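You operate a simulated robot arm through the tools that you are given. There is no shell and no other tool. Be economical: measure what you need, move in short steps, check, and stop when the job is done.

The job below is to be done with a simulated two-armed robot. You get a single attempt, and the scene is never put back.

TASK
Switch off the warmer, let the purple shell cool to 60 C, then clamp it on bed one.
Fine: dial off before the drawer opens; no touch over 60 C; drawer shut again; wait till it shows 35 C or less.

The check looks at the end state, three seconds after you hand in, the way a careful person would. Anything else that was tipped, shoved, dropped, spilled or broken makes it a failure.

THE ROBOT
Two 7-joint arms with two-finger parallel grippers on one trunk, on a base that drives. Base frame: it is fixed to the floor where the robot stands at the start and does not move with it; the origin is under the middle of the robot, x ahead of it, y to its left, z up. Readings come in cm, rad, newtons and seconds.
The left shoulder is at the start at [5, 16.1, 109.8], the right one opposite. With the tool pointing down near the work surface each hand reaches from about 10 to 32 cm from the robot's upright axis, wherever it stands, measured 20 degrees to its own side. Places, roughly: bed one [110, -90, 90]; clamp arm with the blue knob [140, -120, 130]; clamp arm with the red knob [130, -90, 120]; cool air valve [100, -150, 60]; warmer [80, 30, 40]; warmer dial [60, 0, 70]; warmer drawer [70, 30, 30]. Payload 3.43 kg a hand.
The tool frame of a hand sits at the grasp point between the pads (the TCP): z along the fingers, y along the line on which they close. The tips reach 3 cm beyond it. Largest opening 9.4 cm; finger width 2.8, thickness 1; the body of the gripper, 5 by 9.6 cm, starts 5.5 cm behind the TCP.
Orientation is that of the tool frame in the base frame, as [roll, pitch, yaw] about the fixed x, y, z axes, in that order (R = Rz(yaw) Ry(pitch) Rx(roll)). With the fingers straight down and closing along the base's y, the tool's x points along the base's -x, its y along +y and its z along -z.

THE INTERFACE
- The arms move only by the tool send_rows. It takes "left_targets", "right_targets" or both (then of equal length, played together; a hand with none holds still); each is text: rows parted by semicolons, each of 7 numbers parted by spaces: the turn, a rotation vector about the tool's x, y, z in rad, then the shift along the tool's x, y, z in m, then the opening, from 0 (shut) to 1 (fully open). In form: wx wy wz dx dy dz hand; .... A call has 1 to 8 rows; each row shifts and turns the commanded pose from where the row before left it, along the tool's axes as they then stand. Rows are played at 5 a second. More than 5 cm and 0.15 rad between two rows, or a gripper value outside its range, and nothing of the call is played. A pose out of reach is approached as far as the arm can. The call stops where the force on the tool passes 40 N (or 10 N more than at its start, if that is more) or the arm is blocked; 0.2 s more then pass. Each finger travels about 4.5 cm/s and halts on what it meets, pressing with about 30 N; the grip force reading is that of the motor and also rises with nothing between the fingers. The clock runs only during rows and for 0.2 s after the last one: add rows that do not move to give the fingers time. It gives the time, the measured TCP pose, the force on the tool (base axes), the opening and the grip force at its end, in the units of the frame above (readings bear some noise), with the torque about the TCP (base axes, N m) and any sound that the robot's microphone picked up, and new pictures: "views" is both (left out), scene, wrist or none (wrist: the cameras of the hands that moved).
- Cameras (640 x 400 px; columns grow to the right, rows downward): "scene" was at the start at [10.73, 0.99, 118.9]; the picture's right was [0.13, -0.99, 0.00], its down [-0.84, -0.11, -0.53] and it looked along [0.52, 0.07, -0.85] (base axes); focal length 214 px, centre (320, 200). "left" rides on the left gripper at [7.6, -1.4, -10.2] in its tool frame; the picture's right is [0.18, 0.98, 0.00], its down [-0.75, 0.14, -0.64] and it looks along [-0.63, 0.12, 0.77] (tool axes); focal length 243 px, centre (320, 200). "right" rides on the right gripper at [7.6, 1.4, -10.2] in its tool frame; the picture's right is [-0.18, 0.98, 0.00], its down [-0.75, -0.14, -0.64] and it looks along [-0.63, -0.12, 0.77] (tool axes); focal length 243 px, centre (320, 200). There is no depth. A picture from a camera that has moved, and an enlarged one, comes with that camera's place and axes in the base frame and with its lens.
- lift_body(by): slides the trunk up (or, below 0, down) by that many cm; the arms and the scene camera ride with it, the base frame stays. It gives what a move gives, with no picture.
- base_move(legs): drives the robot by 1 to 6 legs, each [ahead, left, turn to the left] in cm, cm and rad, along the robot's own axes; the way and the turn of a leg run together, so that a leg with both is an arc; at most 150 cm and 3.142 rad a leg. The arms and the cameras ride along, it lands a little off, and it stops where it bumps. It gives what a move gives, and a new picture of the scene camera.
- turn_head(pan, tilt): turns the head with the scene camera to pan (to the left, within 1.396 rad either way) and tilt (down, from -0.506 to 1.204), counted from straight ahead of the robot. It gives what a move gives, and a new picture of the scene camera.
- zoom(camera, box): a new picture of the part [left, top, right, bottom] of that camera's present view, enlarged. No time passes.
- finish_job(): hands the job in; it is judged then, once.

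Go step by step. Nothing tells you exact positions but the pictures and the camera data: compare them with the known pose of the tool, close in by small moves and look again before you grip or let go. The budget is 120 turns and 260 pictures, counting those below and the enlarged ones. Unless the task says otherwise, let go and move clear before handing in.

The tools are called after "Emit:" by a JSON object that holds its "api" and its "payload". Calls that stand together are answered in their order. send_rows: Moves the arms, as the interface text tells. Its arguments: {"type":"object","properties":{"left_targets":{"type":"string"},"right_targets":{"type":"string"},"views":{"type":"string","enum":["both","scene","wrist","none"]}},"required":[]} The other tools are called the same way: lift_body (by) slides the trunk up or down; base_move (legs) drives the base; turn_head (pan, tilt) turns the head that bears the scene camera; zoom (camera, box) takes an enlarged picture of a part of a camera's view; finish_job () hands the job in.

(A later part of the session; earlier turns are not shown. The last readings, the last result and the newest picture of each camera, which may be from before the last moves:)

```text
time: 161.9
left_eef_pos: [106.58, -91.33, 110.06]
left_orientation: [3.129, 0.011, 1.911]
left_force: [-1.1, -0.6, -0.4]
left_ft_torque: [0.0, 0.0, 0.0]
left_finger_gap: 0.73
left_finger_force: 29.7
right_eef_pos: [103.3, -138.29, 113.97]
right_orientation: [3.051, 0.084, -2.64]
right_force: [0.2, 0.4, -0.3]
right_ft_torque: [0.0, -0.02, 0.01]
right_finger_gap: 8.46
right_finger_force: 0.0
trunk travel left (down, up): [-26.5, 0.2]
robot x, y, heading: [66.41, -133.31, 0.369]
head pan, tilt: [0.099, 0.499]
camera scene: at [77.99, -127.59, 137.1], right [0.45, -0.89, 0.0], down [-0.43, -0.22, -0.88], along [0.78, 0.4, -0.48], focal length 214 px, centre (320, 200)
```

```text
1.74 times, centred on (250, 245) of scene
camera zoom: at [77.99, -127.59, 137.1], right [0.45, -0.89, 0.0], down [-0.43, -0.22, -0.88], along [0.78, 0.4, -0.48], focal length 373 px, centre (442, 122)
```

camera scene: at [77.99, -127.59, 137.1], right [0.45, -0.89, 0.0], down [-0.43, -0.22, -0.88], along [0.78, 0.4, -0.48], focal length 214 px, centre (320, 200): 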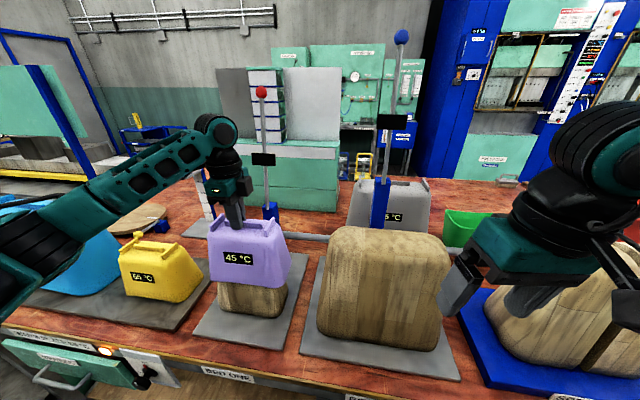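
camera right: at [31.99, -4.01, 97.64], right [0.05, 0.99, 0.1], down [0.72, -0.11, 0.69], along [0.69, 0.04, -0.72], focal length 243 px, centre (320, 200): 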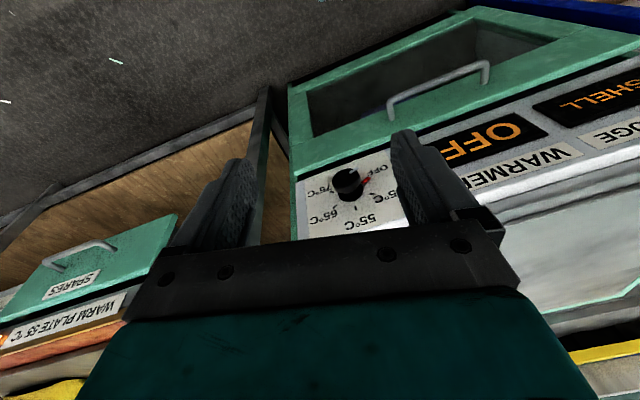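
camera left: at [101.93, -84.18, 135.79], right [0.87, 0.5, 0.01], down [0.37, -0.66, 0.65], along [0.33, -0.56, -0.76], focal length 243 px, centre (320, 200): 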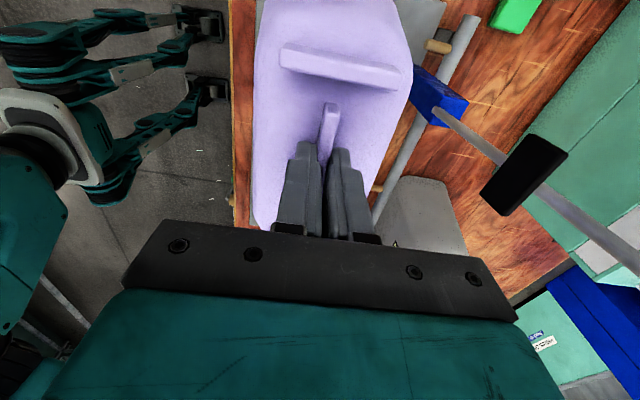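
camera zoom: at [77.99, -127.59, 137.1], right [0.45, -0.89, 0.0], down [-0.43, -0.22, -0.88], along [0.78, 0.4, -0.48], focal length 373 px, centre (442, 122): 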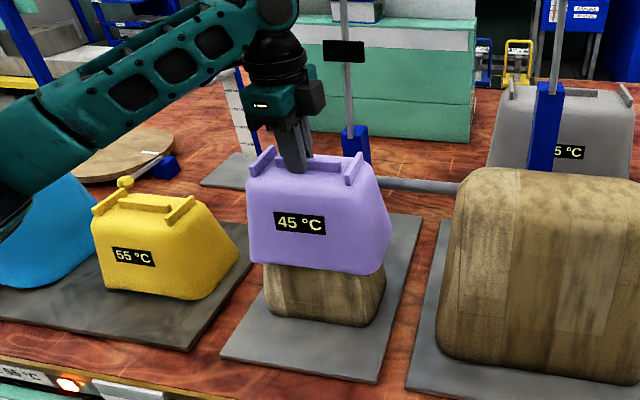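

It is slipping over the block without contact force. Continue down.

Emit:
{"api": "send_rows", "payload": {"left_targets": "0 0 0 0 0 0.02 0;0 0 0 0 0 0.02 0;0 0 0 0 0 0.015 0;0 0 0 0 0 0.01 0;0 0 0 0 0 0.01 0;0 0 0 0 0 0 0", "views": "scene"}}

Emit:
{"api": "zoom", "payload": {"camera": "scene", "box": [160, 130, 340, 360]}}

```text
time: 163.3
left_eef_pos: [106.66, -91.26, 102.58]
left_orientation: [3.129, 0.01, 1.915]
left_force: [-6.5, 11.8, 4.9]
left_ft_torque: [1.09, 0.63, -0.34]
left_finger_gap: 0.73
left_finger_force: 29.9
right_eef_pos: [103.1, -138.32, 113.93]
right_orientation: [3.054, 0.084, -2.639]
right_force: [-0.2, 0.0, -0.4]
right_ft_torque: [0.0, -0.03, 0.02]
right_finger_gap: 8.46
right_finger_force: 0.0
trunk travel left (down, up): [-26.5, 0.2]
robot x, y, heading: [66.18, -133.27, 0.374]
head pan, tilt: [0.099, 0.499]
camera scene: at [77.88, -127.48, 137.11], right [0.45, -0.89, 0.0], down [-0.43, -0.22, -0.88], along [0.78, 0.4, -0.48], focal length 214 px, centre (320, 200)
```

scene: 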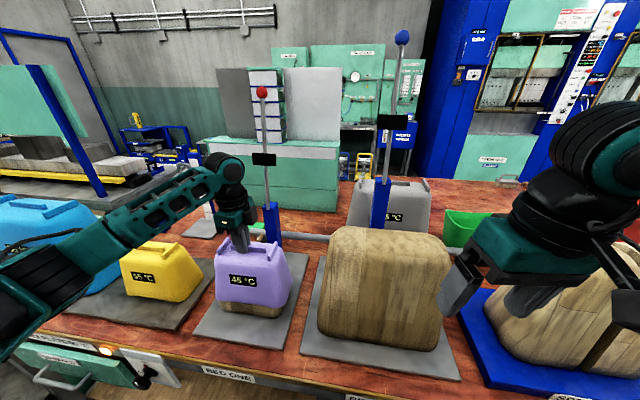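

```text
1.74 times, centred on (250, 245) of scene
camera zoom: at [77.88, -127.48, 137.11], right [0.45, -0.89, 0.0], down [-0.43, -0.22, -0.88], along [0.78, 0.4, -0.48], focal length 373 px, centre (442, 122)
```

zoom: 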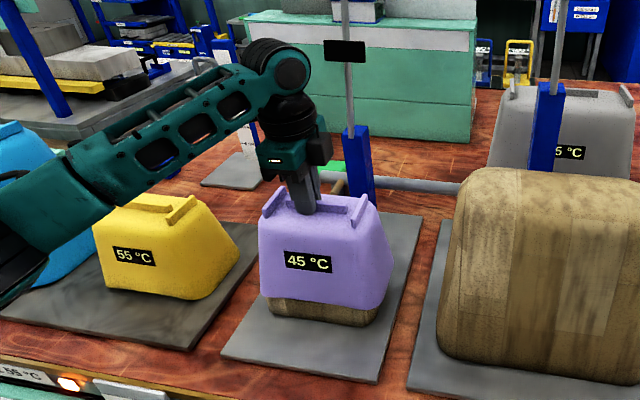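

Slight sideways contact; ease 0.3 cm left and keep lowering gently.

Emit:
{"api": "send_rows", "payload": {"left_targets": "0 0 0 0.004 0 0 0;0 0 0 0 0 0.008 0;0 0 0 0 0 0.008 0;0 0 0 0 0 0.008 0;0 0 0 0 0 0 0", "views": "scene"}}

Emit:
{"api": "zoom", "payload": {"camera": "scene", "box": [160, 130, 340, 360]}}

```text
time: 164.3
left_eef_pos: [106.56, -91.07, 101.33]
left_orientation: [3.12, 0.014, 1.908]
left_force: [-14.4, -2.5, 15.7]
left_ft_torque: [-0.77, 0.61, -0.77]
left_finger_gap: 0.71
left_finger_force: 30.5
right_eef_pos: [103.1, -138.39, 113.97]
right_orientation: [3.05, 0.086, -2.636]
right_force: [0.3, 0.1, -1.0]
right_ft_torque: [-0.01, -0.01, -0.02]
right_finger_gap: 8.47
right_finger_force: 0.0
trunk travel left (down, up): [-26.5, 0.2]
robot x, y, heading: [65.94, -132.96, 0.37]
head pan, tilt: [0.099, 0.499]
stopped in row 5 (left hand): the force on the tool passed its limit at 45 N (the readings are from after the stop); the commanded pose is now the measured one
camera scene: at [77.7, -127.7, 137.13], right [0.46, -0.89, 0.0], down [-0.42, -0.22, -0.88], along [0.78, 0.4, -0.48], focal length 214 px, centre (320, 200)
```

scene: 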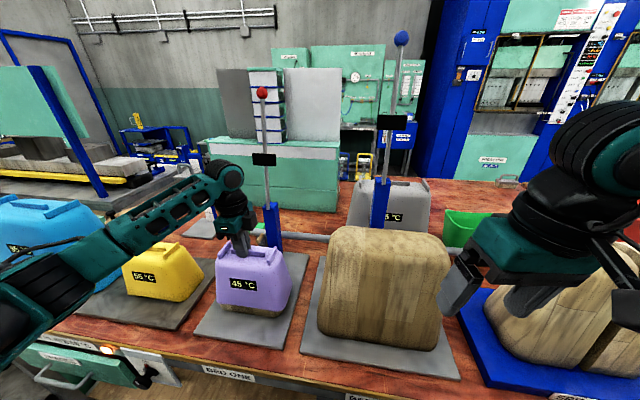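

```text
1.74 times, centred on (250, 245) of scene
camera zoom: at [77.7, -127.7, 137.13], right [0.46, -0.89, 0.0], down [-0.42, -0.22, -0.88], along [0.78, 0.4, -0.48], focal length 373 px, centre (442, 122)
```

zoom: 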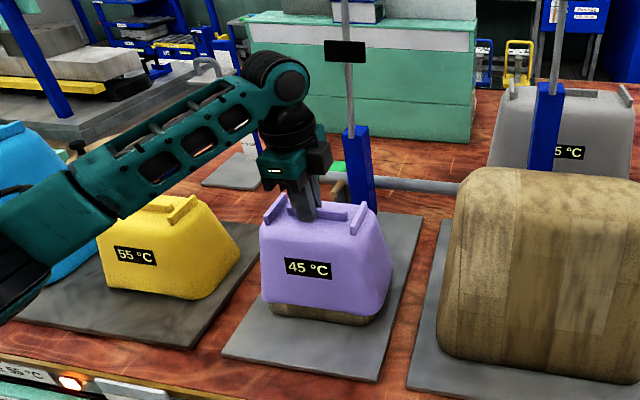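

Nearly seated; it binds slightly front-to-back. Ease toward me 0.4 cm and press a little more.

Emit:
{"api": "send_rows", "payload": {"left_targets": "0 0 0 0 -0.004 -0.002 0;0 0 0 0 0 0.006 0;0 0 0 0 0 0.006 0;0 0 0 0 0 0.006 0;0 0 0 0 0 0.004 0;0 0 0 0 0 0 0", "views": "scene"}}

Emit:
{"api": "zoom", "payload": {"camera": "scene", "box": [160, 130, 340, 360]}}

```text
time: 165.0
left_eef_pos: [106.47, -91.07, 101.19]
left_orientation: [3.105, 0.017, 1.91]
left_force: [-13.2, -3.6, 16.5]
left_ft_torque: [-0.45, 0.86, -0.49]
left_finger_gap: 0.75
left_finger_force: 29.6
right_eef_pos: [102.98, -138.48, 113.9]
right_orientation: [3.05, 0.086, -2.637]
right_force: [-0.1, 0.4, -0.5]
right_ft_torque: [0.01, 0.0, 0.01]
right_finger_gap: 8.47
right_finger_force: 0.2
trunk travel left (down, up): [-26.5, 0.2]
robot x, y, heading: [66.12, -133.28, 0.37]
head pan, tilt: [0.099, 0.499]
stopped in row 3 (left hand): the force on the tool passed its limit at 44 N (the readings are from after the stop); the commanded pose is now the measured one
camera scene: at [77.74, -127.7, 137.11], right [0.45, -0.89, 0.0], down [-0.42, -0.22, -0.88], along [0.78, 0.4, -0.48], focal length 214 px, centre (320, 200)
```

scene: 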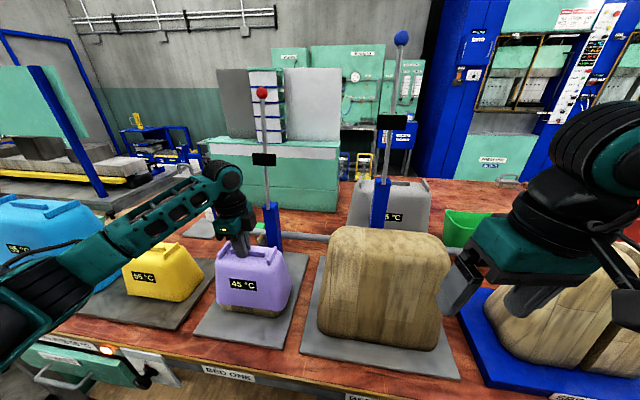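

```text
1.74 times, centred on (250, 245) of scene
camera zoom: at [77.74, -127.7, 137.11], right [0.45, -0.89, 0.0], down [-0.42, -0.22, -0.88], along [0.78, 0.4, -0.48], focal length 373 px, centre (442, 122)
```

zoom: 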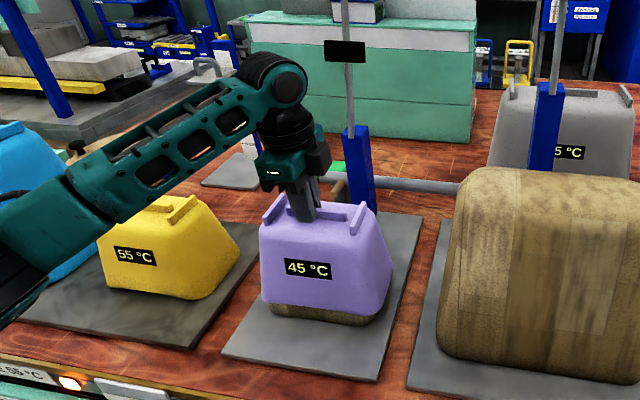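

It seems to rest on the block now. I'll release and raise the hand to see how it sits.

Emit:
{"api": "send_rows", "payload": {"left_targets": "0 0 0 0 0 -0.001 0.1;0 0 0 0 0 0 0.25;0 0 0 0 0 0 0.3;0 0 0 0 0 -0.02 0.3;0 0 0 0 0 -0.04 0.3;0 0 0 0 0 -0.04 0.3;0 0 0 0 0 -0.04 0.3;0 0 0 0 -0.03 -0.03 0.3", "views": "both"}}

Emit:
{"api": "zoom", "payload": {"camera": "scene", "box": [160, 130, 340, 360]}}

```text
time: 166.8
left_eef_pos: [103.11, -91.9, 117.91]
left_orientation: [3.108, 0.015, 1.916]
left_force: [0.7, 0.4, -0.2]
left_ft_torque: [-0.02, 0.0, 0.01]
left_finger_gap: 2.83
left_finger_force: 0.1
right_eef_pos: [103.18, -138.34, 113.87]
right_orientation: [3.05, 0.085, -2.64]
right_force: [-0.5, 0.5, -0.4]
right_ft_torque: [0.0, 0.0, 0.01]
right_finger_gap: 8.43
right_finger_force: 0.1
trunk travel left (down, up): [-26.5, 0.2]
robot x, y, heading: [66.62, -133.43, 0.373]
head pan, tilt: [0.099, 0.499]
camera scene: at [77.86, -127.59, 137.11], right [0.45, -0.89, 0.0], down [-0.43, -0.22, -0.88], along [0.78, 0.4, -0.48], focal length 214 px, centre (320, 200)
camera left: at [98.6, -85.27, 128.14], right [0.86, 0.5, 0.03], down [0.36, -0.66, 0.66], along [0.35, -0.56, -0.75], focal length 243 px, centre (320, 200)
```

scene: 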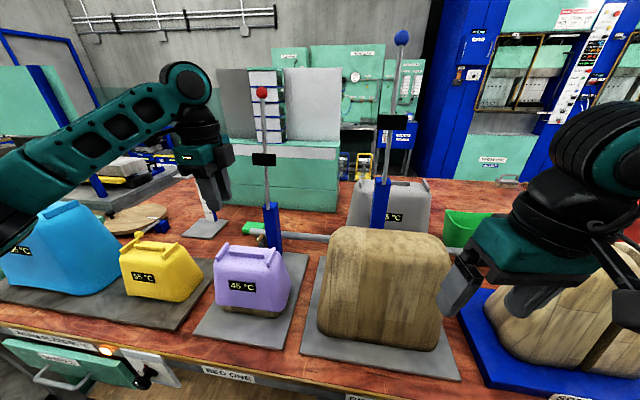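
left: 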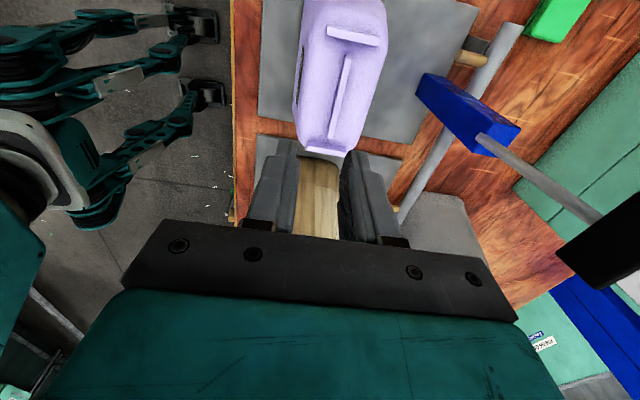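

```text
1.74 times, centred on (250, 245) of scene
camera zoom: at [77.86, -127.59, 137.11], right [0.45, -0.89, 0.0], down [-0.43, -0.22, -0.88], along [0.78, 0.4, -0.48], focal length 373 px, centre (442, 122)
```

zoom: 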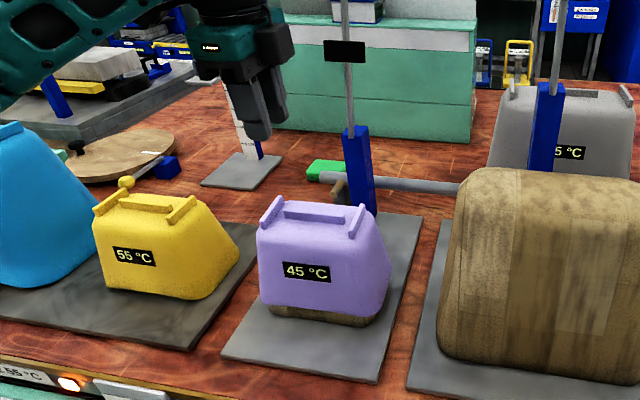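

The shell sits level over the block. Now the clamp: the red knob is near [128, -84, 135] on a lever pivoting behind the block around z 100. I'll back the left hand off and reorient it to point forward.

Emit:
{"api": "send_rows", "payload": {"left_targets": "0 0 0 0 -0.045 -0.01 0.3;0 0 0 0 -0.045 -0.01 0.5;0 0 -0.143 0 0 0 0.6;0 0 -0.143 0 0 0 0.6;0 0 -0.143 0 0 0 0.6;0 0 -0.143 0 0 0 0.6;0 0 -0.143 0 0 0 0.6;0 0 -0.143 0 0 0 0.6", "views": "none"}}

Emit:
{"api": "send_rows", "payload": {"left_targets": "0 0 -0.143 0 0 0 0.6;0 0 -0.143 0 0 0 0.6;0 0 -0.143 0 0 0 0.6;0 0 -0.143 0 0 0 0.6;0 0 -0.143 0 0 0 0.6;0 -0.15 0 0 0 0 0.6;0 -0.15 0 0 0 0 0.6;0 -0.15 0 0 0 0 0.6", "views": "none"}}

Emit:
{"api": "send_rows", "payload": {"left_targets": "0 -0.15 0 0 0 0 0.6;0 -0.15 0 0 0 0 0.6;0 -0.15 0 0 0 0 0.6;0 -0.1 0 0 0 0 0.6;0 0 0 0 0 0 0.6", "views": "both"}}

```text
time: 168.6
left_eef_pos: [94.63, -94.95, 119.52]
left_orientation: [3.129, 0.037, 2.773]
left_force: [-0.9, 0.8, -0.7]
left_ft_torque: [-0.01, 0.0, 0.0]
left_finger_gap: 5.63
left_finger_force: 0.2
right_eef_pos: [103.27, -138.38, 113.94]
right_orientation: [3.051, 0.084, -2.639]
right_force: [0.1, 0.0, -0.3]
right_ft_torque: [-0.01, 0.0, 0.02]
right_finger_gap: 8.48
right_finger_force: 0.0
trunk travel left (down, up): [-26.5, 0.2]
robot x, y, heading: [66.3, -133.41, 0.376]
head pan, tilt: [0.099, 0.499]
```

```text
time: 170.4
left_eef_pos: [94.52, -94.82, 119.53]
left_orientation: [-3.124, 0.486, -2.789]
left_force: [-0.3, -0.8, -0.3]
left_ft_torque: [0.01, -0.02, 0.02]
left_finger_gap: 5.64
left_finger_force: 0.1
right_eef_pos: [103.2, -138.36, 113.99]
right_orientation: [3.052, 0.083, -2.639]
right_force: [1.1, 0.9, -0.4]
right_ft_torque: [-0.01, -0.01, 0.03]
right_finger_gap: 8.44
right_finger_force: 0.0
trunk travel left (down, up): [-26.5, 0.2]
robot x, y, heading: [66.3, -133.47, 0.374]
head pan, tilt: [0.099, 0.499]
```

```text
time: 171.6
left_eef_pos: [96.47, -93.82, 120.23]
left_orientation: [-3.113, 1.035, -2.773]
left_force: [-0.2, 0.5, -0.2]
left_ft_torque: [-0.01, 0.01, -0.02]
left_finger_gap: 5.65
left_finger_force: 0.1
left hand out of reach, approached as far as the arm can: row 3, 4
right_eef_pos: [103.31, -138.37, 113.96]
right_orientation: [3.05, 0.084, -2.637]
right_force: [-0.3, -0.4, 0.3]
right_ft_torque: [0.02, -0.01, 0.01]
right_finger_gap: 8.45
right_finger_force: 0.0
trunk travel left (down, up): [-26.5, 0.2]
robot x, y, heading: [66.29, -133.19, 0.37]
head pan, tilt: [0.099, 0.499]
camera scene: at [77.97, -127.58, 137.1], right [0.45, -0.89, 0.0], down [-0.43, -0.22, -0.88], along [0.78, 0.4, -0.48], focal length 214 px, centre (320, 200)
camera left: at [84.91, -99.53, 119.04], right [-0.42, 0.89, -0.17], down [-0.21, 0.09, 0.97], along [0.88, 0.44, 0.15], focal length 243 px, centre (320, 200)
```

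scene: 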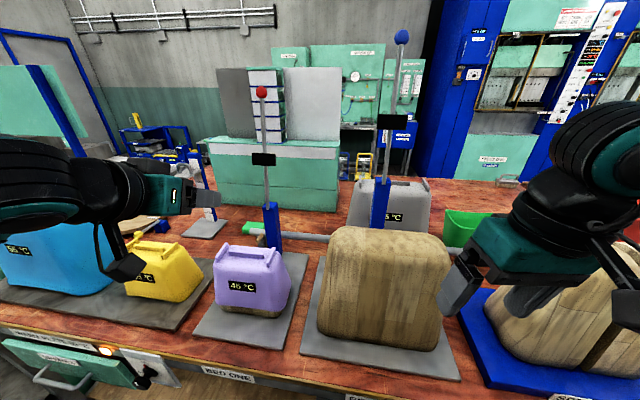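
left: 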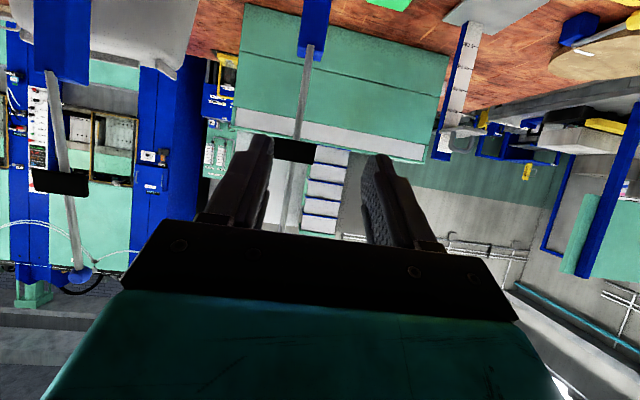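

The lever rod is straight ahead between the fingers. I'll drive 6 cm closer and raise the hand to knob height.

Emit:
{"api": "base_move", "payload": {"legs": [[5.5, 0, 0]]}}

Emit:
{"api": "send_rows", "payload": {"left_targets": "0 0 0 -0.033 0 -0.019 0.6;0 0 0 -0.033 0 -0.019 0.6;0 0 0 -0.033 0 -0.019 0.6;0 0 0 -0.035 0 -0.02 0.6;0 0 0 0 0 0 0.6", "views": "both"}}

```text
time: 172.5
left_eef_pos: [98.17, -93.1, 120.31]
left_orientation: [-3.112, 1.037, -2.774]
left_force: [-0.7, 0.4, 0.5]
left_ft_torque: [-0.03, -0.01, 0.0]
left_finger_gap: 5.66
left_finger_force: 0.0
right_eef_pos: [105.04, -137.7, 114.02]
right_orientation: [3.052, 0.084, -2.639]
right_force: [0.2, -0.1, 0.2]
right_ft_torque: [0.01, -0.01, 0.01]
right_finger_gap: 8.47
right_finger_force: 0.0
trunk travel left (down, up): [-26.5, 0.2]
robot x, y, heading: [68.41, -132.33, 0.375]
head pan, tilt: [0.099, 0.499]
stopped in leg 1: the robot was blocked; the commanded pose is now the measured one
camera scene: at [79.71, -126.88, 137.12], right [0.45, -0.89, 0.0], down [-0.43, -0.22, -0.88], along [0.78, 0.4, -0.48], focal length 214 px, centre (320, 200)
```

scene: 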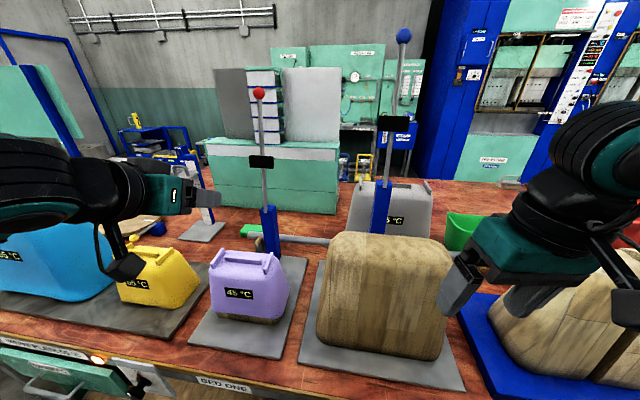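

```text
time: 173.7
left_eef_pos: [98.45, -92.63, 135.85]
left_orientation: [-3.111, 1.036, -2.773]
left_force: [-0.4, -0.1, 0.0]
left_ft_torque: [-0.06, -0.01, -0.01]
left_finger_gap: 5.65
left_finger_force: 0.2
right_eef_pos: [105.09, -137.49, 113.87]
right_orientation: [3.05, 0.084, -2.64]
right_force: [-0.4, 0.2, 0.2]
right_ft_torque: [0.01, 0.02, -0.02]
right_finger_gap: 8.48
right_finger_force: 0.2
trunk travel left (down, up): [-26.5, 0.2]
robot x, y, heading: [68.15, -132.42, 0.374]
head pan, tilt: [0.099, 0.499]
camera scene: at [79.84, -126.8, 137.1], right [0.45, -0.89, 0.0], down [-0.43, -0.22, -0.88], along [0.78, 0.4, -0.48], focal length 214 px, centre (320, 200)
camera left: at [86.92, -98.42, 134.54], right [-0.42, 0.89, -0.17], down [-0.21, 0.09, 0.97], along [0.88, 0.44, 0.15], focal length 243 px, centre (320, 200)
```

scene: 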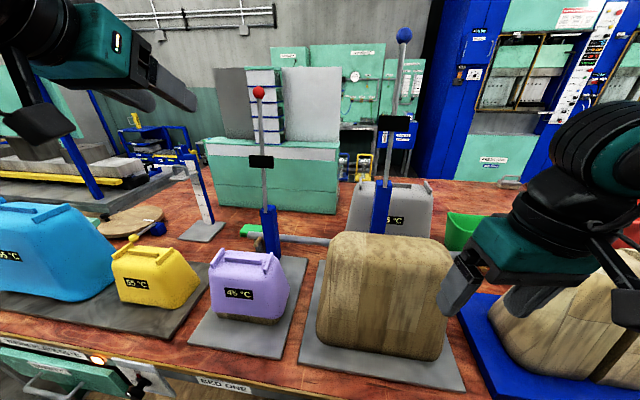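
left: 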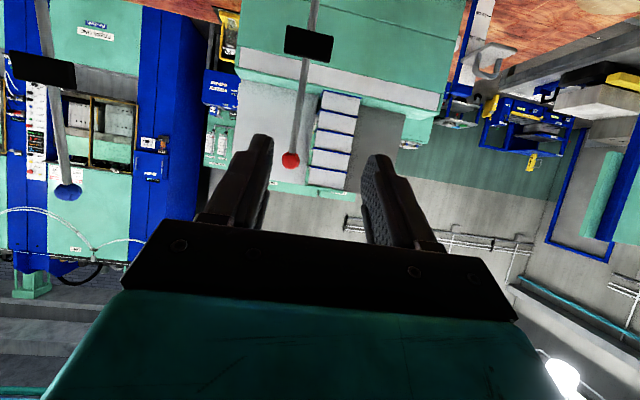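

The red knob is in sight between the fingers at about [128, -85, 135]. Reach forward to it.

Emit:
{"api": "send_rows", "payload": {"left_targets": "0 0 0 -0.021 -0.0047 0.0364 0.6;0 0 0 -0.021 -0.0047 0.0364 0.6;0 0 0 -0.021 -0.0047 0.0364 0.6;0 0 0 -0.021 -0.0047 0.0364 0.6;0 0 0 -0.021 -0.0047 0.0364 0.6;0 0 0 0 0 0 0.6", "views": "both"}}

```text
time: 175.1
left_eef_pos: [118.99, -87.91, 135.49]
left_orientation: [-3.112, 1.035, -2.773]
left_force: [-0.3, 0.2, 0.1]
left_ft_torque: [-0.02, 0.0, -0.05]
left_finger_gap: 5.6
left_finger_force: 0.0
right_eef_pos: [105.03, -137.53, 113.78]
right_orientation: [3.051, 0.083, -2.641]
right_force: [-0.7, 0.0, -0.1]
right_ft_torque: [0.02, -0.04, 0.01]
right_finger_gap: 8.46
right_finger_force: 0.1
trunk travel left (down, up): [-26.5, 0.2]
robot x, y, heading: [68.4, -132.48, 0.372]
head pan, tilt: [0.099, 0.499]
camera scene: at [79.8, -126.81, 137.11], right [0.45, -0.89, 0.0], down [-0.43, -0.22, -0.88], along [0.78, 0.4, -0.48], focal length 214 px, centre (320, 200)
camera left: at [107.47, -93.52, 134.29], right [-0.42, 0.89, -0.17], down [-0.21, 0.09, 0.97], along [0.88, 0.44, 0.15], focal length 243 px, centre (320, 200)
```

scene: 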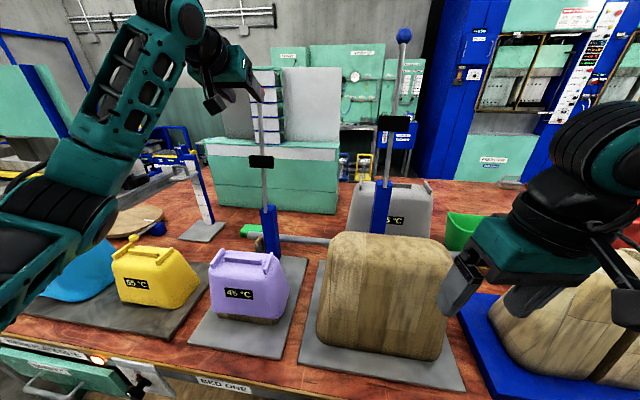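
left: 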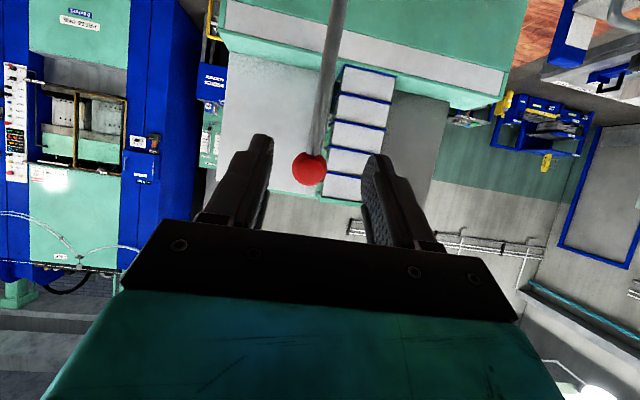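

Almost there: ball is 8 cm ahead. Advance so it lies between the pads.

Emit:
{"api": "send_rows", "payload": {"left_targets": "0 0 0 -0.02 -0.001 0.03 0.6;0 0 0 -0.015 -0.001 0.025 0.6;0 0 0 0 0 0 0.6", "views": "both"}}

```text
time: 175.9
left_eef_pos: [125.35, -85.82, 135.67]
left_orientation: [-3.111, 1.034, -2.771]
left_force: [-0.6, 0.3, -0.1]
left_ft_torque: [0.0, 0.06, 0.0]
left_finger_gap: 5.64
left_finger_force: 0.0
right_eef_pos: [105.04, -137.61, 113.85]
right_orientation: [3.051, 0.084, -2.641]
right_force: [0.3, -0.2, 0.5]
right_ft_torque: [-0.02, 0.02, -0.01]
right_finger_gap: 8.48
right_finger_force: 0.1
trunk travel left (down, up): [-26.5, 0.2]
robot x, y, heading: [68.14, -132.46, 0.372]
head pan, tilt: [0.099, 0.499]
camera scene: at [79.83, -126.82, 137.1], right [0.45, -0.89, 0.0], down [-0.43, -0.22, -0.88], along [0.78, 0.4, -0.48], focal length 214 px, centre (320, 200)
camera left: at [113.77, -91.56, 134.46], right [-0.42, 0.89, -0.17], down [-0.21, 0.09, 0.97], along [0.88, 0.44, 0.15], focal length 243 px, centre (320, 200)
```

scene: 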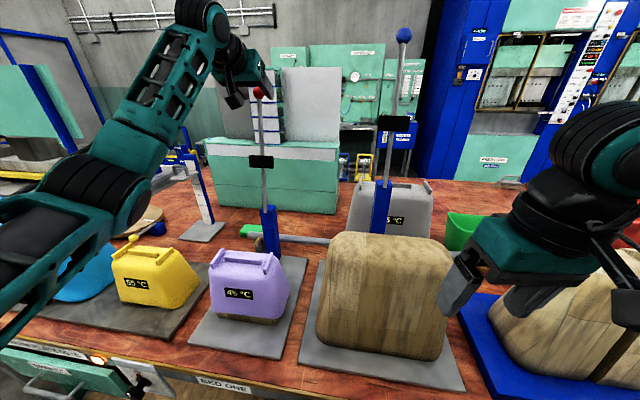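
left: 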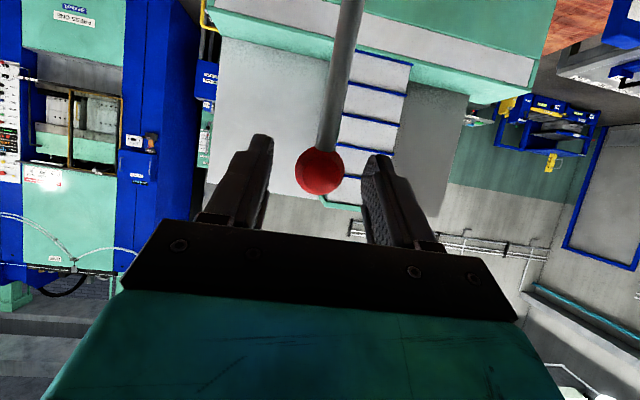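

Ball is 3 cm ahead. Advance and close on it.

Emit:
{"api": "send_rows", "payload": {"left_targets": "0 0 0 -0.008 0.002 0.024 0.6;0 0 0 0 0 0 0.3;0 0 0 0 0 0 0.1;0 0 0 0 0 0 0.1;0 0 0 0 0 0 0.1", "views": "wrist"}}

```text
time: 177.1
left_eef_pos: [127.62, -84.98, 135.07]
left_orientation: [-3.111, 1.033, -2.772]
left_force: [0.4, -2.2, 0.0]
left_ft_torque: [-0.06, 0.16, -0.09]
left_finger_gap: 3.13
left_finger_force: 45.2
right_eef_pos: [105.15, -137.63, 113.97]
right_orientation: [3.05, 0.083, -2.641]
right_force: [0.3, 0.3, -0.1]
right_ft_torque: [0.03, 0.03, -0.01]
right_finger_gap: 8.47
right_finger_force: 0.1
trunk travel left (down, up): [-26.5, 0.2]
robot x, y, heading: [68.04, -132.27, 0.369]
head pan, tilt: [0.099, 0.499]
camera left: at [116.02, -90.62, 133.87], right [-0.42, 0.89, -0.17], down [-0.21, 0.09, 0.97], along [0.88, 0.44, 0.15], focal length 243 px, centre (320, 200)
```

left: 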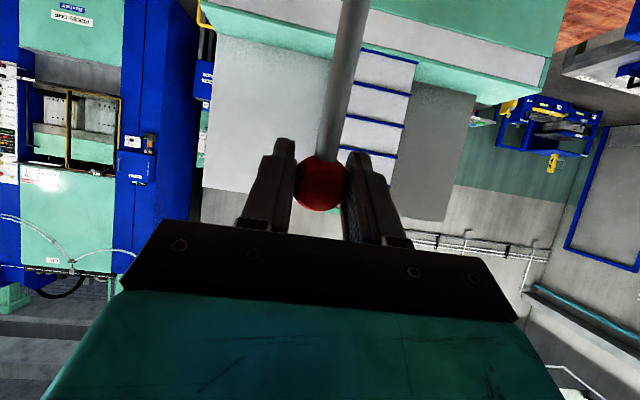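

The knob is gripped. Now swing the lever down toward me along its arc, first part.

Emit:
{"api": "send_rows", "payload": {"left_targets": "0 0 0 0.0236 0 -0.0345 0.1;0 0 0 0.0277 0 -0.0312 0.1;0 0 0 0.0314 0 -0.0275 0.1;0 0 0 0 0 0 0.1", "views": "both"}}

```text
time: 178.0
left_eef_pos: [115.78, -88.83, 134.41]
left_orientation: [-3.1, 1.079, -2.755]
left_force: [-6.8, 1.2, 15.1]
left_ft_torque: [-0.3, 0.79, 0.0]
left_finger_gap: 3.17
left_finger_force: 45.1
right_eef_pos: [105.1, -137.67, 113.93]
right_orientation: [3.049, 0.083, -2.64]
right_force: [-0.8, -0.8, 0.6]
right_ft_torque: [-0.01, 0.02, -0.01]
right_finger_gap: 8.46
right_finger_force: 0.1
trunk travel left (down, up): [-26.5, 0.2]
robot x, y, heading: [68.02, -132.15, 0.371]
head pan, tilt: [0.099, 0.499]
stopped in row 4 (left hand): the force on the tool passed its limit at 41 N (the readings are from after the stop); the commanded pose is now the measured one
camera scene: at [79.77, -126.9, 137.08], right [0.45, -0.89, 0.0], down [-0.43, -0.22, -0.88], along [0.78, 0.4, -0.48], focal length 214 px, centre (320, 200)
camera left: at [104.32, -94.58, 132.65], right [-0.42, 0.89, -0.18], down [-0.25, 0.08, 0.96], along [0.87, 0.45, 0.19], focal length 243 px, centre (320, 200)
```

scene: 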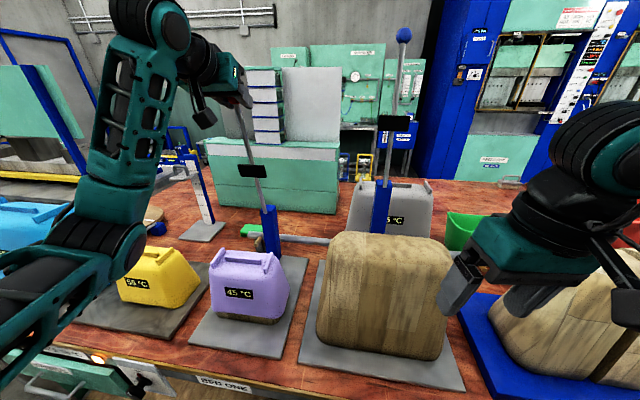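
left: 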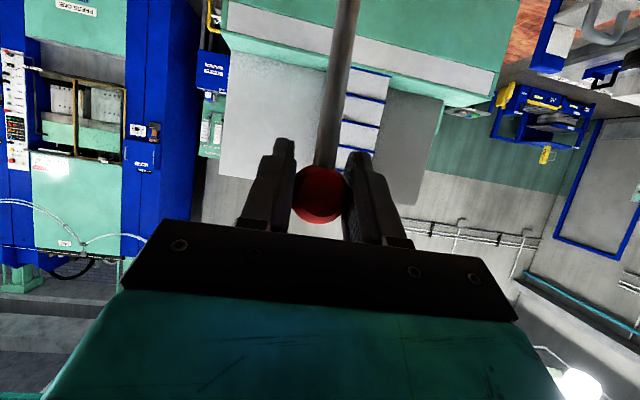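

The lever started leaning slightly back, so I'm on the arc's front side now. Continue along the corrected arc.

Emit:
{"api": "send_rows", "payload": {"left_targets": "0 0 0 0.0291 0 -0.0284 0.1;0 0 0 0.0323 0 -0.0247 0.1;0 0 0 0.0352 0 -0.0207 0.1;0 0 0 0 0 0 0.1", "views": "scene"}}

```text
time: 179.0
left_eef_pos: [105.01, -92.29, 129.15]
left_orientation: [-3.097, 1.07, -2.748]
left_force: [-15.8, 15.1, 11.3]
left_ft_torque: [-0.14, 0.29, 0.13]
left_finger_gap: 3.19
left_finger_force: 45.7
right_eef_pos: [104.81, -137.32, 114.04]
right_orientation: [3.055, 0.085, -2.64]
right_force: [-0.7, 0.5, -0.4]
right_ft_torque: [0.0, 0.0, -0.01]
right_finger_gap: 8.46
right_finger_force: 0.1
trunk travel left (down, up): [-26.5, 0.2]
robot x, y, heading: [68.06, -132.55, 0.371]
head pan, tilt: [0.099, 0.499]
camera scene: at [79.47, -126.62, 137.12], right [0.45, -0.89, 0.0], down [-0.42, -0.22, -0.88], along [0.78, 0.4, -0.48], focal length 214 px, centre (320, 200)
```

scene: 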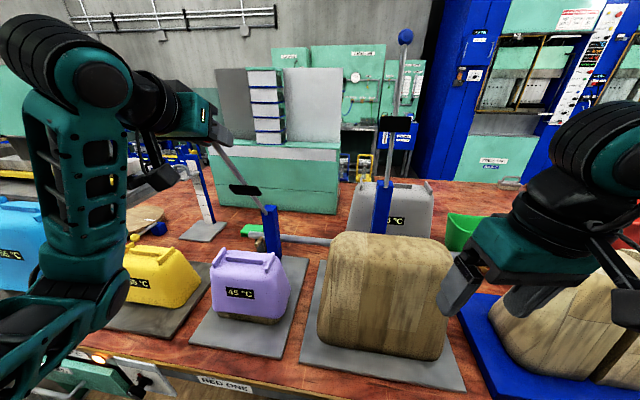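

Good progress (about 36° from vertical). Continue, easing the hand pitch so it stays reachable.

Emit:
{"api": "send_rows", "payload": {"left_targets": "0 0 0 0.0378 0.003 -0.0153 0.1;0 0.1 0 0.0403 0.002 -0.0085 0.1;0 0.1 0 0.0412 0.001 0.0007 0.1;0 0 0 0 0 0 0.1", "views": "scene"}}

```text
time: 180.0
left_eef_pos: [97.42, -94.82, 119.76]
left_orientation: [-3.109, 0.868, -2.766]
left_force: [-10.6, 14.0, 3.4]
left_ft_torque: [0.21, -0.84, 0.03]
left_finger_gap: 3.19
left_finger_force: 45.4
right_eef_pos: [104.96, -137.39, 114.0]
right_orientation: [3.053, 0.083, -2.639]
right_force: [0.0, -0.1, 0.2]
right_ft_torque: [0.01, -0.01, 0.02]
right_finger_gap: 8.45
right_finger_force: 0.1
trunk travel left (down, up): [-26.5, 0.2]
robot x, y, heading: [68.35, -132.39, 0.375]
head pan, tilt: [0.099, 0.499]
camera scene: at [79.64, -126.61, 137.1], right [0.45, -0.89, 0.0], down [-0.42, -0.22, -0.88], along [0.78, 0.4, -0.48], focal length 214 px, centre (320, 200)
```

scene: 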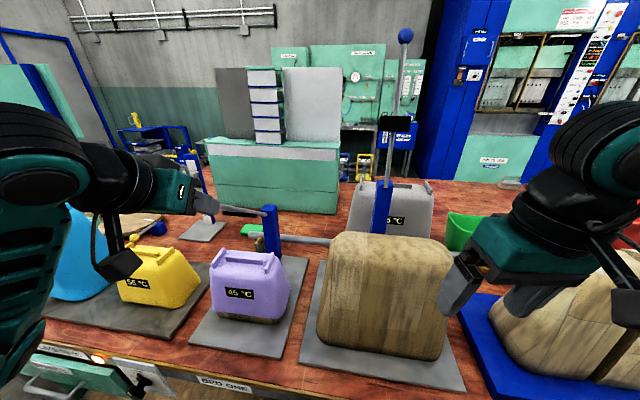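

About 57° down. Continue with the hand steepening.

Emit:
{"api": "send_rows", "payload": {"left_targets": "0 0.12 0 0.032 0.003 0.0078 0.1;0 0.12 0 0.0296 0.002 0.0146 0.1;0 0.1 0 0.0259 0.001 0.0205 0.1;0 0 0 0 0 0 0.1", "views": "both"}}

Emit:
{"api": "zoom", "payload": {"camera": "scene", "box": [100, 150, 340, 340]}}

```text
time: 181.0
left_eef_pos: [93.88, -96.09, 110.68]
left_orientation: [-3.119, 0.523, -2.786]
left_force: [-19.3, -3.2, 1.6]
left_ft_torque: [-0.14, -0.09, -0.08]
left_finger_gap: 3.14
left_finger_force: 42.4
right_eef_pos: [104.94, -137.64, 114.06]
right_orientation: [3.05, 0.085, -2.639]
right_force: [-0.7, -0.1, 0.5]
right_ft_torque: [0.0, -0.01, -0.02]
right_finger_gap: 8.48
right_finger_force: 0.0
trunk travel left (down, up): [-26.5, 0.2]
robot x, y, heading: [67.8, -132.54, 0.367]
head pan, tilt: [0.099, 0.499]
camera scene: at [79.54, -126.88, 137.12], right [0.45, -0.89, 0.0], down [-0.42, -0.22, -0.88], along [0.78, 0.4, -0.48], focal length 214 px, centre (320, 200)
camera left: at [83.22, -101.27, 115.84], right [-0.48, 0.87, -0.11], down [0.26, 0.26, 0.93], along [0.84, 0.42, -0.35], focal length 243 px, centre (320, 200)
```

scene: 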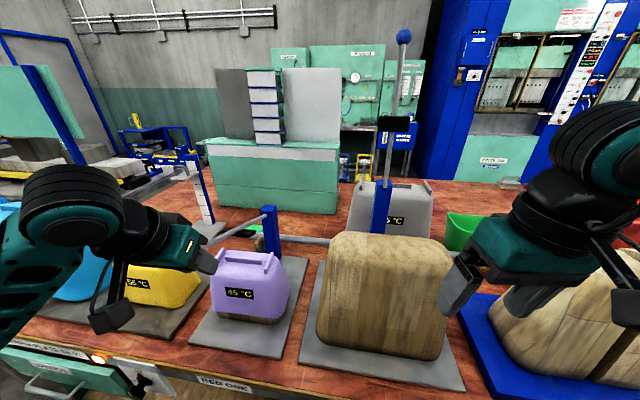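
left: 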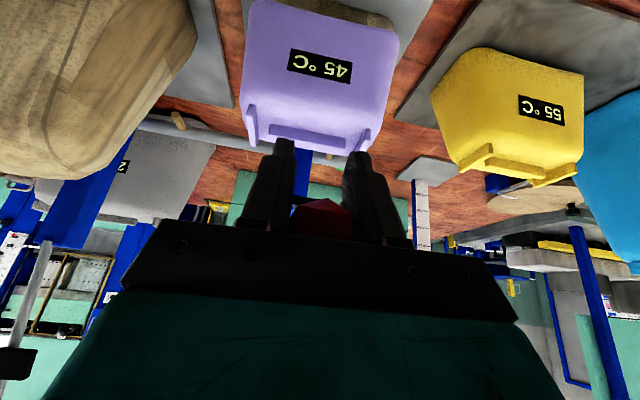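

```text
2.11 times, centred on (220, 245) of scene
camera zoom: at [79.54, -126.88, 137.12], right [0.45, -0.89, 0.0], down [-0.42, -0.22, -0.88], along [0.78, 0.4, -0.48], focal length 452 px, centre (530, 105)
```

zoom: 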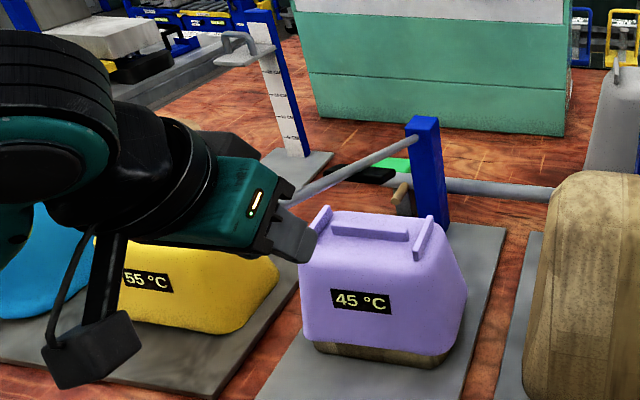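

Nearly horizontal. Continue down until the pad presses the shell (force-limited).

Emit:
{"api": "send_rows", "payload": {"left_targets": "0 0.08 0 0.0171 0 0.0215 0.1;0 0.08 0 0.008 0 0.0145 0.1;0 0.04 0 0.0075 0 0.0145 0.1;0 0 0 0 0 0 0.1", "views": "scene"}}

Emit:
{"api": "zoom", "payload": {"camera": "scene", "box": [100, 150, 340, 340]}}

```text
time: 181.4
left_eef_pos: [93.17, -96.1, 108.49]
left_orientation: [-3.124, 0.453, -2.793]
left_force: [-22.2, -4.6, 5.6]
left_ft_torque: [0.23, -0.96, -0.32]
left_finger_gap: 3.14
left_finger_force: 44.9
right_eef_pos: [104.78, -137.6, 114.1]
right_orientation: [3.051, 0.086, -2.636]
right_force: [0.3, 0.2, -0.5]
right_ft_torque: [0.02, -0.03, 0.02]
right_finger_gap: 8.46
right_finger_force: 0.0
trunk travel left (down, up): [-26.5, 0.2]
robot x, y, heading: [67.83, -132.52, 0.371]
head pan, tilt: [0.099, 0.499]
stopped in row 2 (left hand): the force on the tool passed its limit at 45 N (the readings are from after the stop); the commanded pose is now the measured one
camera scene: at [79.38, -126.95, 137.15], right [0.46, -0.89, 0.0], down [-0.42, -0.22, -0.88], along [0.78, 0.4, -0.48], focal length 214 px, centre (320, 200)
```

scene: 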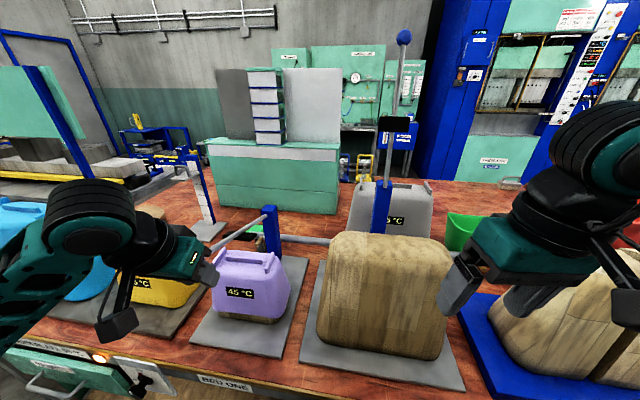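

```text
2.11 times, centred on (220, 245) of scene
camera zoom: at [79.38, -126.95, 137.15], right [0.46, -0.89, 0.0], down [-0.42, -0.22, -0.88], along [0.78, 0.4, -0.48], focal length 452 px, centre (530, 105)
```

zoom: 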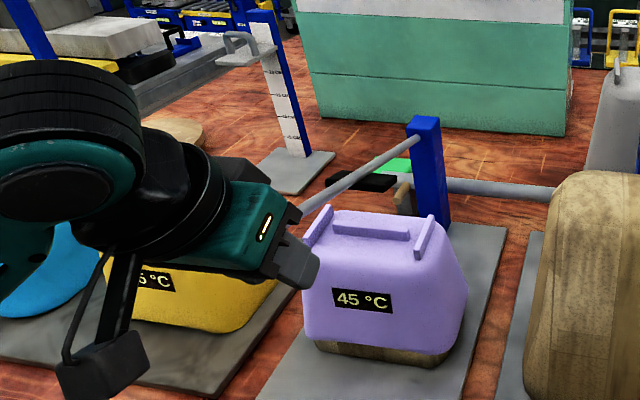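

The pad is directly above the shell centre; the stop came from pulling slightly off the arc. Relax outward and continue down.

Emit:
{"api": "send_rows", "payload": {"left_targets": "0 0 0 0.008 0 -0.004 0.1;0 0 0 0.0115 0 0.012 0.1;0 0 0 0.01 0 0.014 0.1;0 0 0 0.0085 0 0.0155 0.1;0 0 0 0 0 0 0.1", "views": "scene"}}

Emit:
{"api": "zoom", "payload": {"camera": "scene", "box": [100, 150, 340, 340]}}

```text
time: 182.6
left_eef_pos: [91.93, -96.66, 103.23]
left_orientation: [-3.124, 0.451, -2.788]
left_force: [-7.8, 5.9, 1.3]
left_ft_torque: [0.24, -1.38, -0.08]
left_finger_gap: 3.12
left_finger_force: 44.6
right_eef_pos: [105.01, -137.58, 113.97]
right_orientation: [3.05, 0.084, -2.639]
right_force: [0.5, -0.2, 0.2]
right_ft_torque: [0.03, 0.02, -0.03]
right_finger_gap: 8.43
right_finger_force: 0.1
trunk travel left (down, up): [-26.5, 0.2]
robot x, y, heading: [68.21, -131.93, 0.37]
head pan, tilt: [0.099, 0.499]
camera scene: at [79.66, -126.76, 137.11], right [0.46, -0.89, 0.0], down [-0.43, -0.22, -0.88], along [0.78, 0.4, -0.48], focal length 214 px, centre (320, 200)
```

scene: 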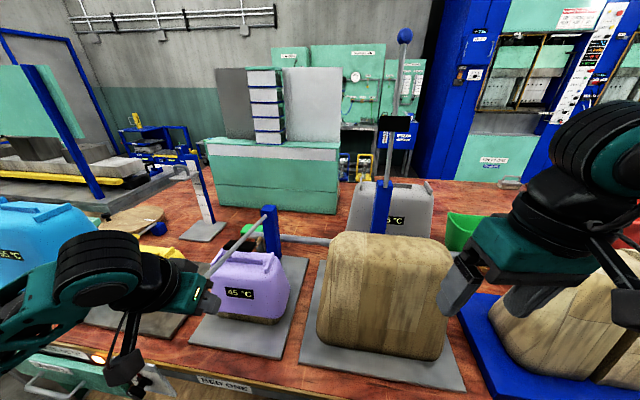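

```text
2.11 times, centred on (220, 245) of scene
camera zoom: at [79.66, -126.76, 137.11], right [0.46, -0.89, 0.0], down [-0.43, -0.22, -0.88], along [0.78, 0.4, -0.48], focal length 452 px, centre (530, 105)
```

zoom: 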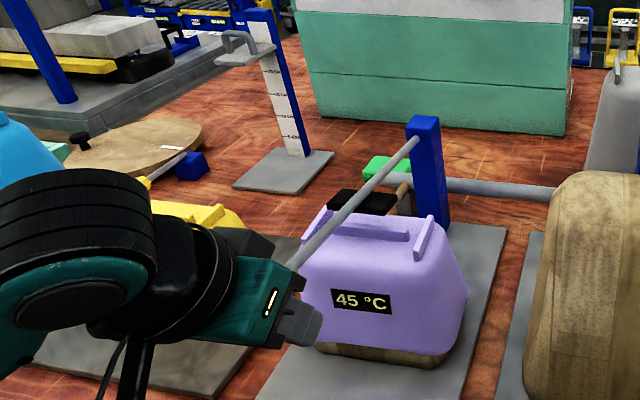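

Lever about horizontal; keep pressing down until firm resistance.

Emit:
{"api": "send_rows", "payload": {"left_targets": "0 0 0 0.0055 0 0.0108 0.1;0 0 0 0.005 0 0.0112 0.1;0 0 0 0.0045 0 0.0116 0.1;0 0 0 0.004 0 0.012 0.1;0 0 0 0 0 0 0.1", "views": "scene"}}

Emit:
{"api": "zoom", "payload": {"camera": "scene", "box": [100, 150, 340, 340]}}

```text
time: 183.6
left_eef_pos: [91.59, -96.76, 98.38]
left_orientation: [-3.131, 0.437, -2.791]
left_force: [-20.2, 0.2, -0.7]
left_ft_torque: [0.65, -1.0, -0.02]
left_finger_gap: 3.2
left_finger_force: 45.2
right_eef_pos: [104.78, -137.43, 114.03]
right_orientation: [3.052, 0.086, -2.636]
right_force: [0.1, -0.6, 0.3]
right_ft_torque: [-0.01, -0.02, -0.01]
right_finger_gap: 8.44
right_finger_force: 0.0
trunk travel left (down, up): [-26.5, 0.2]
robot x, y, heading: [68.01, -132.8, 0.381]
head pan, tilt: [0.099, 0.499]
stopped in row 5 (left hand): the force on the tool passed its limit at 41 N (the readings are from after the stop); the commanded pose is now the measured one
camera scene: at [79.47, -126.8, 137.12], right [0.46, -0.89, 0.0], down [-0.42, -0.22, -0.88], along [0.78, 0.4, -0.48], focal length 214 px, centre (320, 200)
```

scene: 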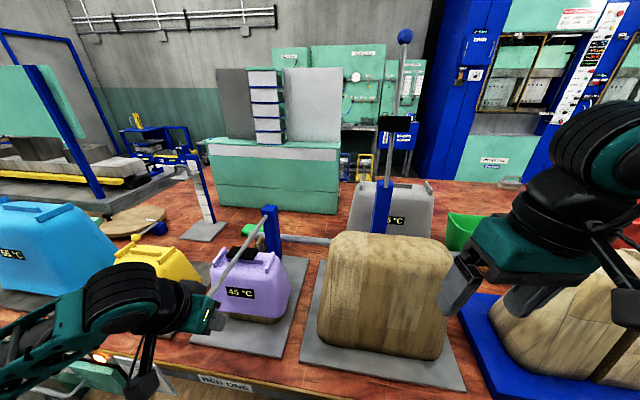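

```text
2.11 times, centred on (220, 245) of scene
camera zoom: at [79.47, -126.8, 137.12], right [0.46, -0.89, 0.0], down [-0.42, -0.22, -0.88], along [0.78, 0.4, -0.48], focal length 452 px, centre (530, 105)
```

zoom: 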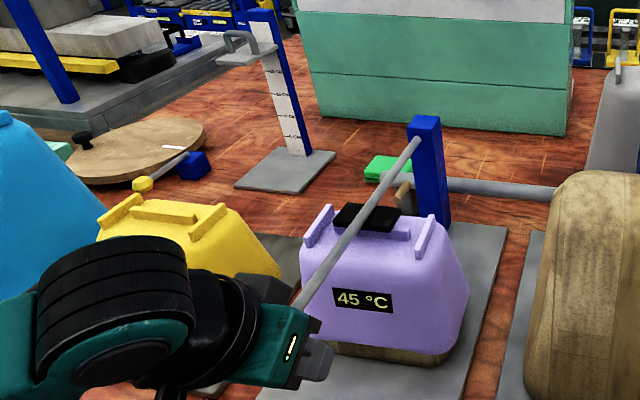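

The pad now appears on the shell's rib. Press a bit more with outward relief to confirm it is firm.

Emit:
{"api": "send_rows", "payload": {"left_targets": "0 0 0 0.004 0 -0.002 0.1;0 0 0 0.003 0 0.008 0.1;0 0 0 0.003 0 0.008 0.1;0 0 0 0.003 0 0.008 0.1;0 0 0 0 0 0 0.1", "views": "both"}}

Emit:
{"api": "zoom", "payload": {"camera": "scene", "box": [160, 180, 320, 330]}}

```text
time: 184.3
left_eef_pos: [91.55, -96.62, 97.95]
left_orientation: [-3.131, 0.461, -2.79]
left_force: [-12.0, -0.2, 17.1]
left_ft_torque: [-0.29, 0.23, 0.04]
left_finger_gap: 3.14
left_finger_force: 44.6
right_eef_pos: [104.9, -137.55, 114.03]
right_orientation: [3.05, 0.086, -2.634]
right_force: [-0.1, -0.2, 0.7]
right_ft_torque: [0.01, 0.01, 0.01]
right_finger_gap: 8.45
right_finger_force: 0.1
trunk travel left (down, up): [-26.5, 0.2]
robot x, y, heading: [67.95, -132.71, 0.376]
head pan, tilt: [0.099, 0.499]
stopped in row 3 (left hand): the force on the tool passed its limit at 47 N (the readings are from after the stop); the commanded pose is now the measured one
camera scene: at [79.53, -126.87, 137.15], right [0.46, -0.89, 0.0], down [-0.42, -0.22, -0.88], along [0.78, 0.4, -0.48], focal length 214 px, centre (320, 200)
camera left: at [81.38, -101.93, 103.87], right [-0.49, 0.87, -0.09], down [0.31, 0.27, 0.91], along [0.81, 0.42, -0.41], focal length 243 px, centre (320, 200)
```

scene: 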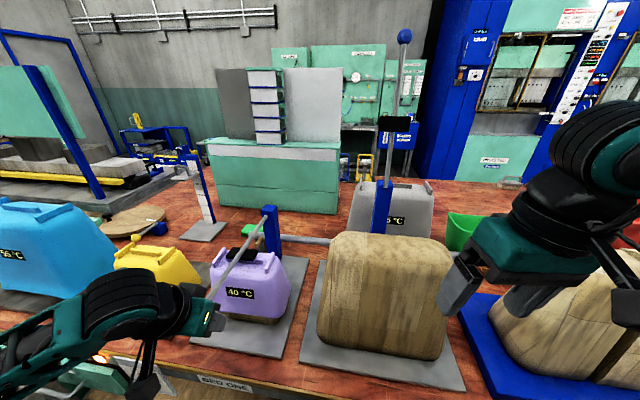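
left: 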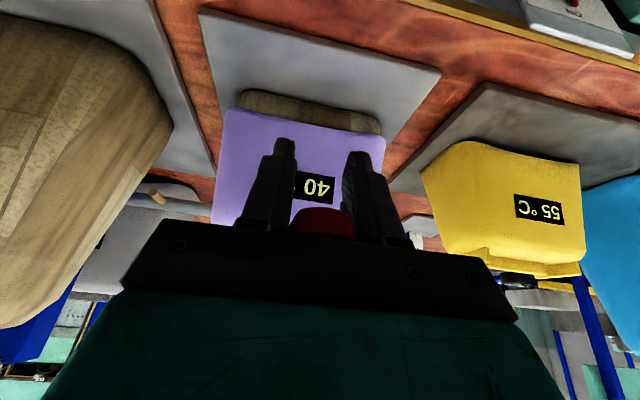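

```text
2.67 times, centred on (240, 255) of scene
camera zoom: at [79.53, -126.87, 137.15], right [0.46, -0.89, 0.0], down [-0.42, -0.22, -0.88], along [0.78, 0.4, -0.48], focal length 572 px, centre (533, 53)
```

zoom: 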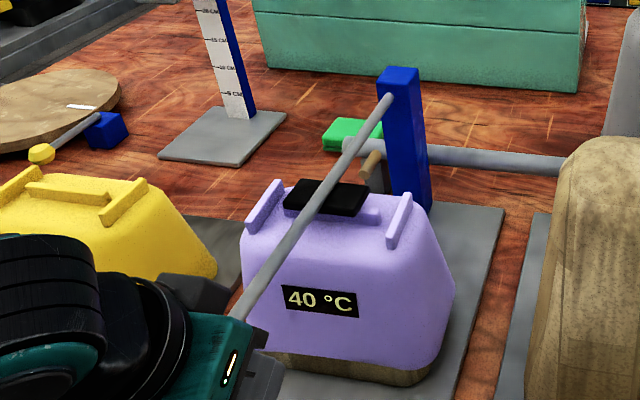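

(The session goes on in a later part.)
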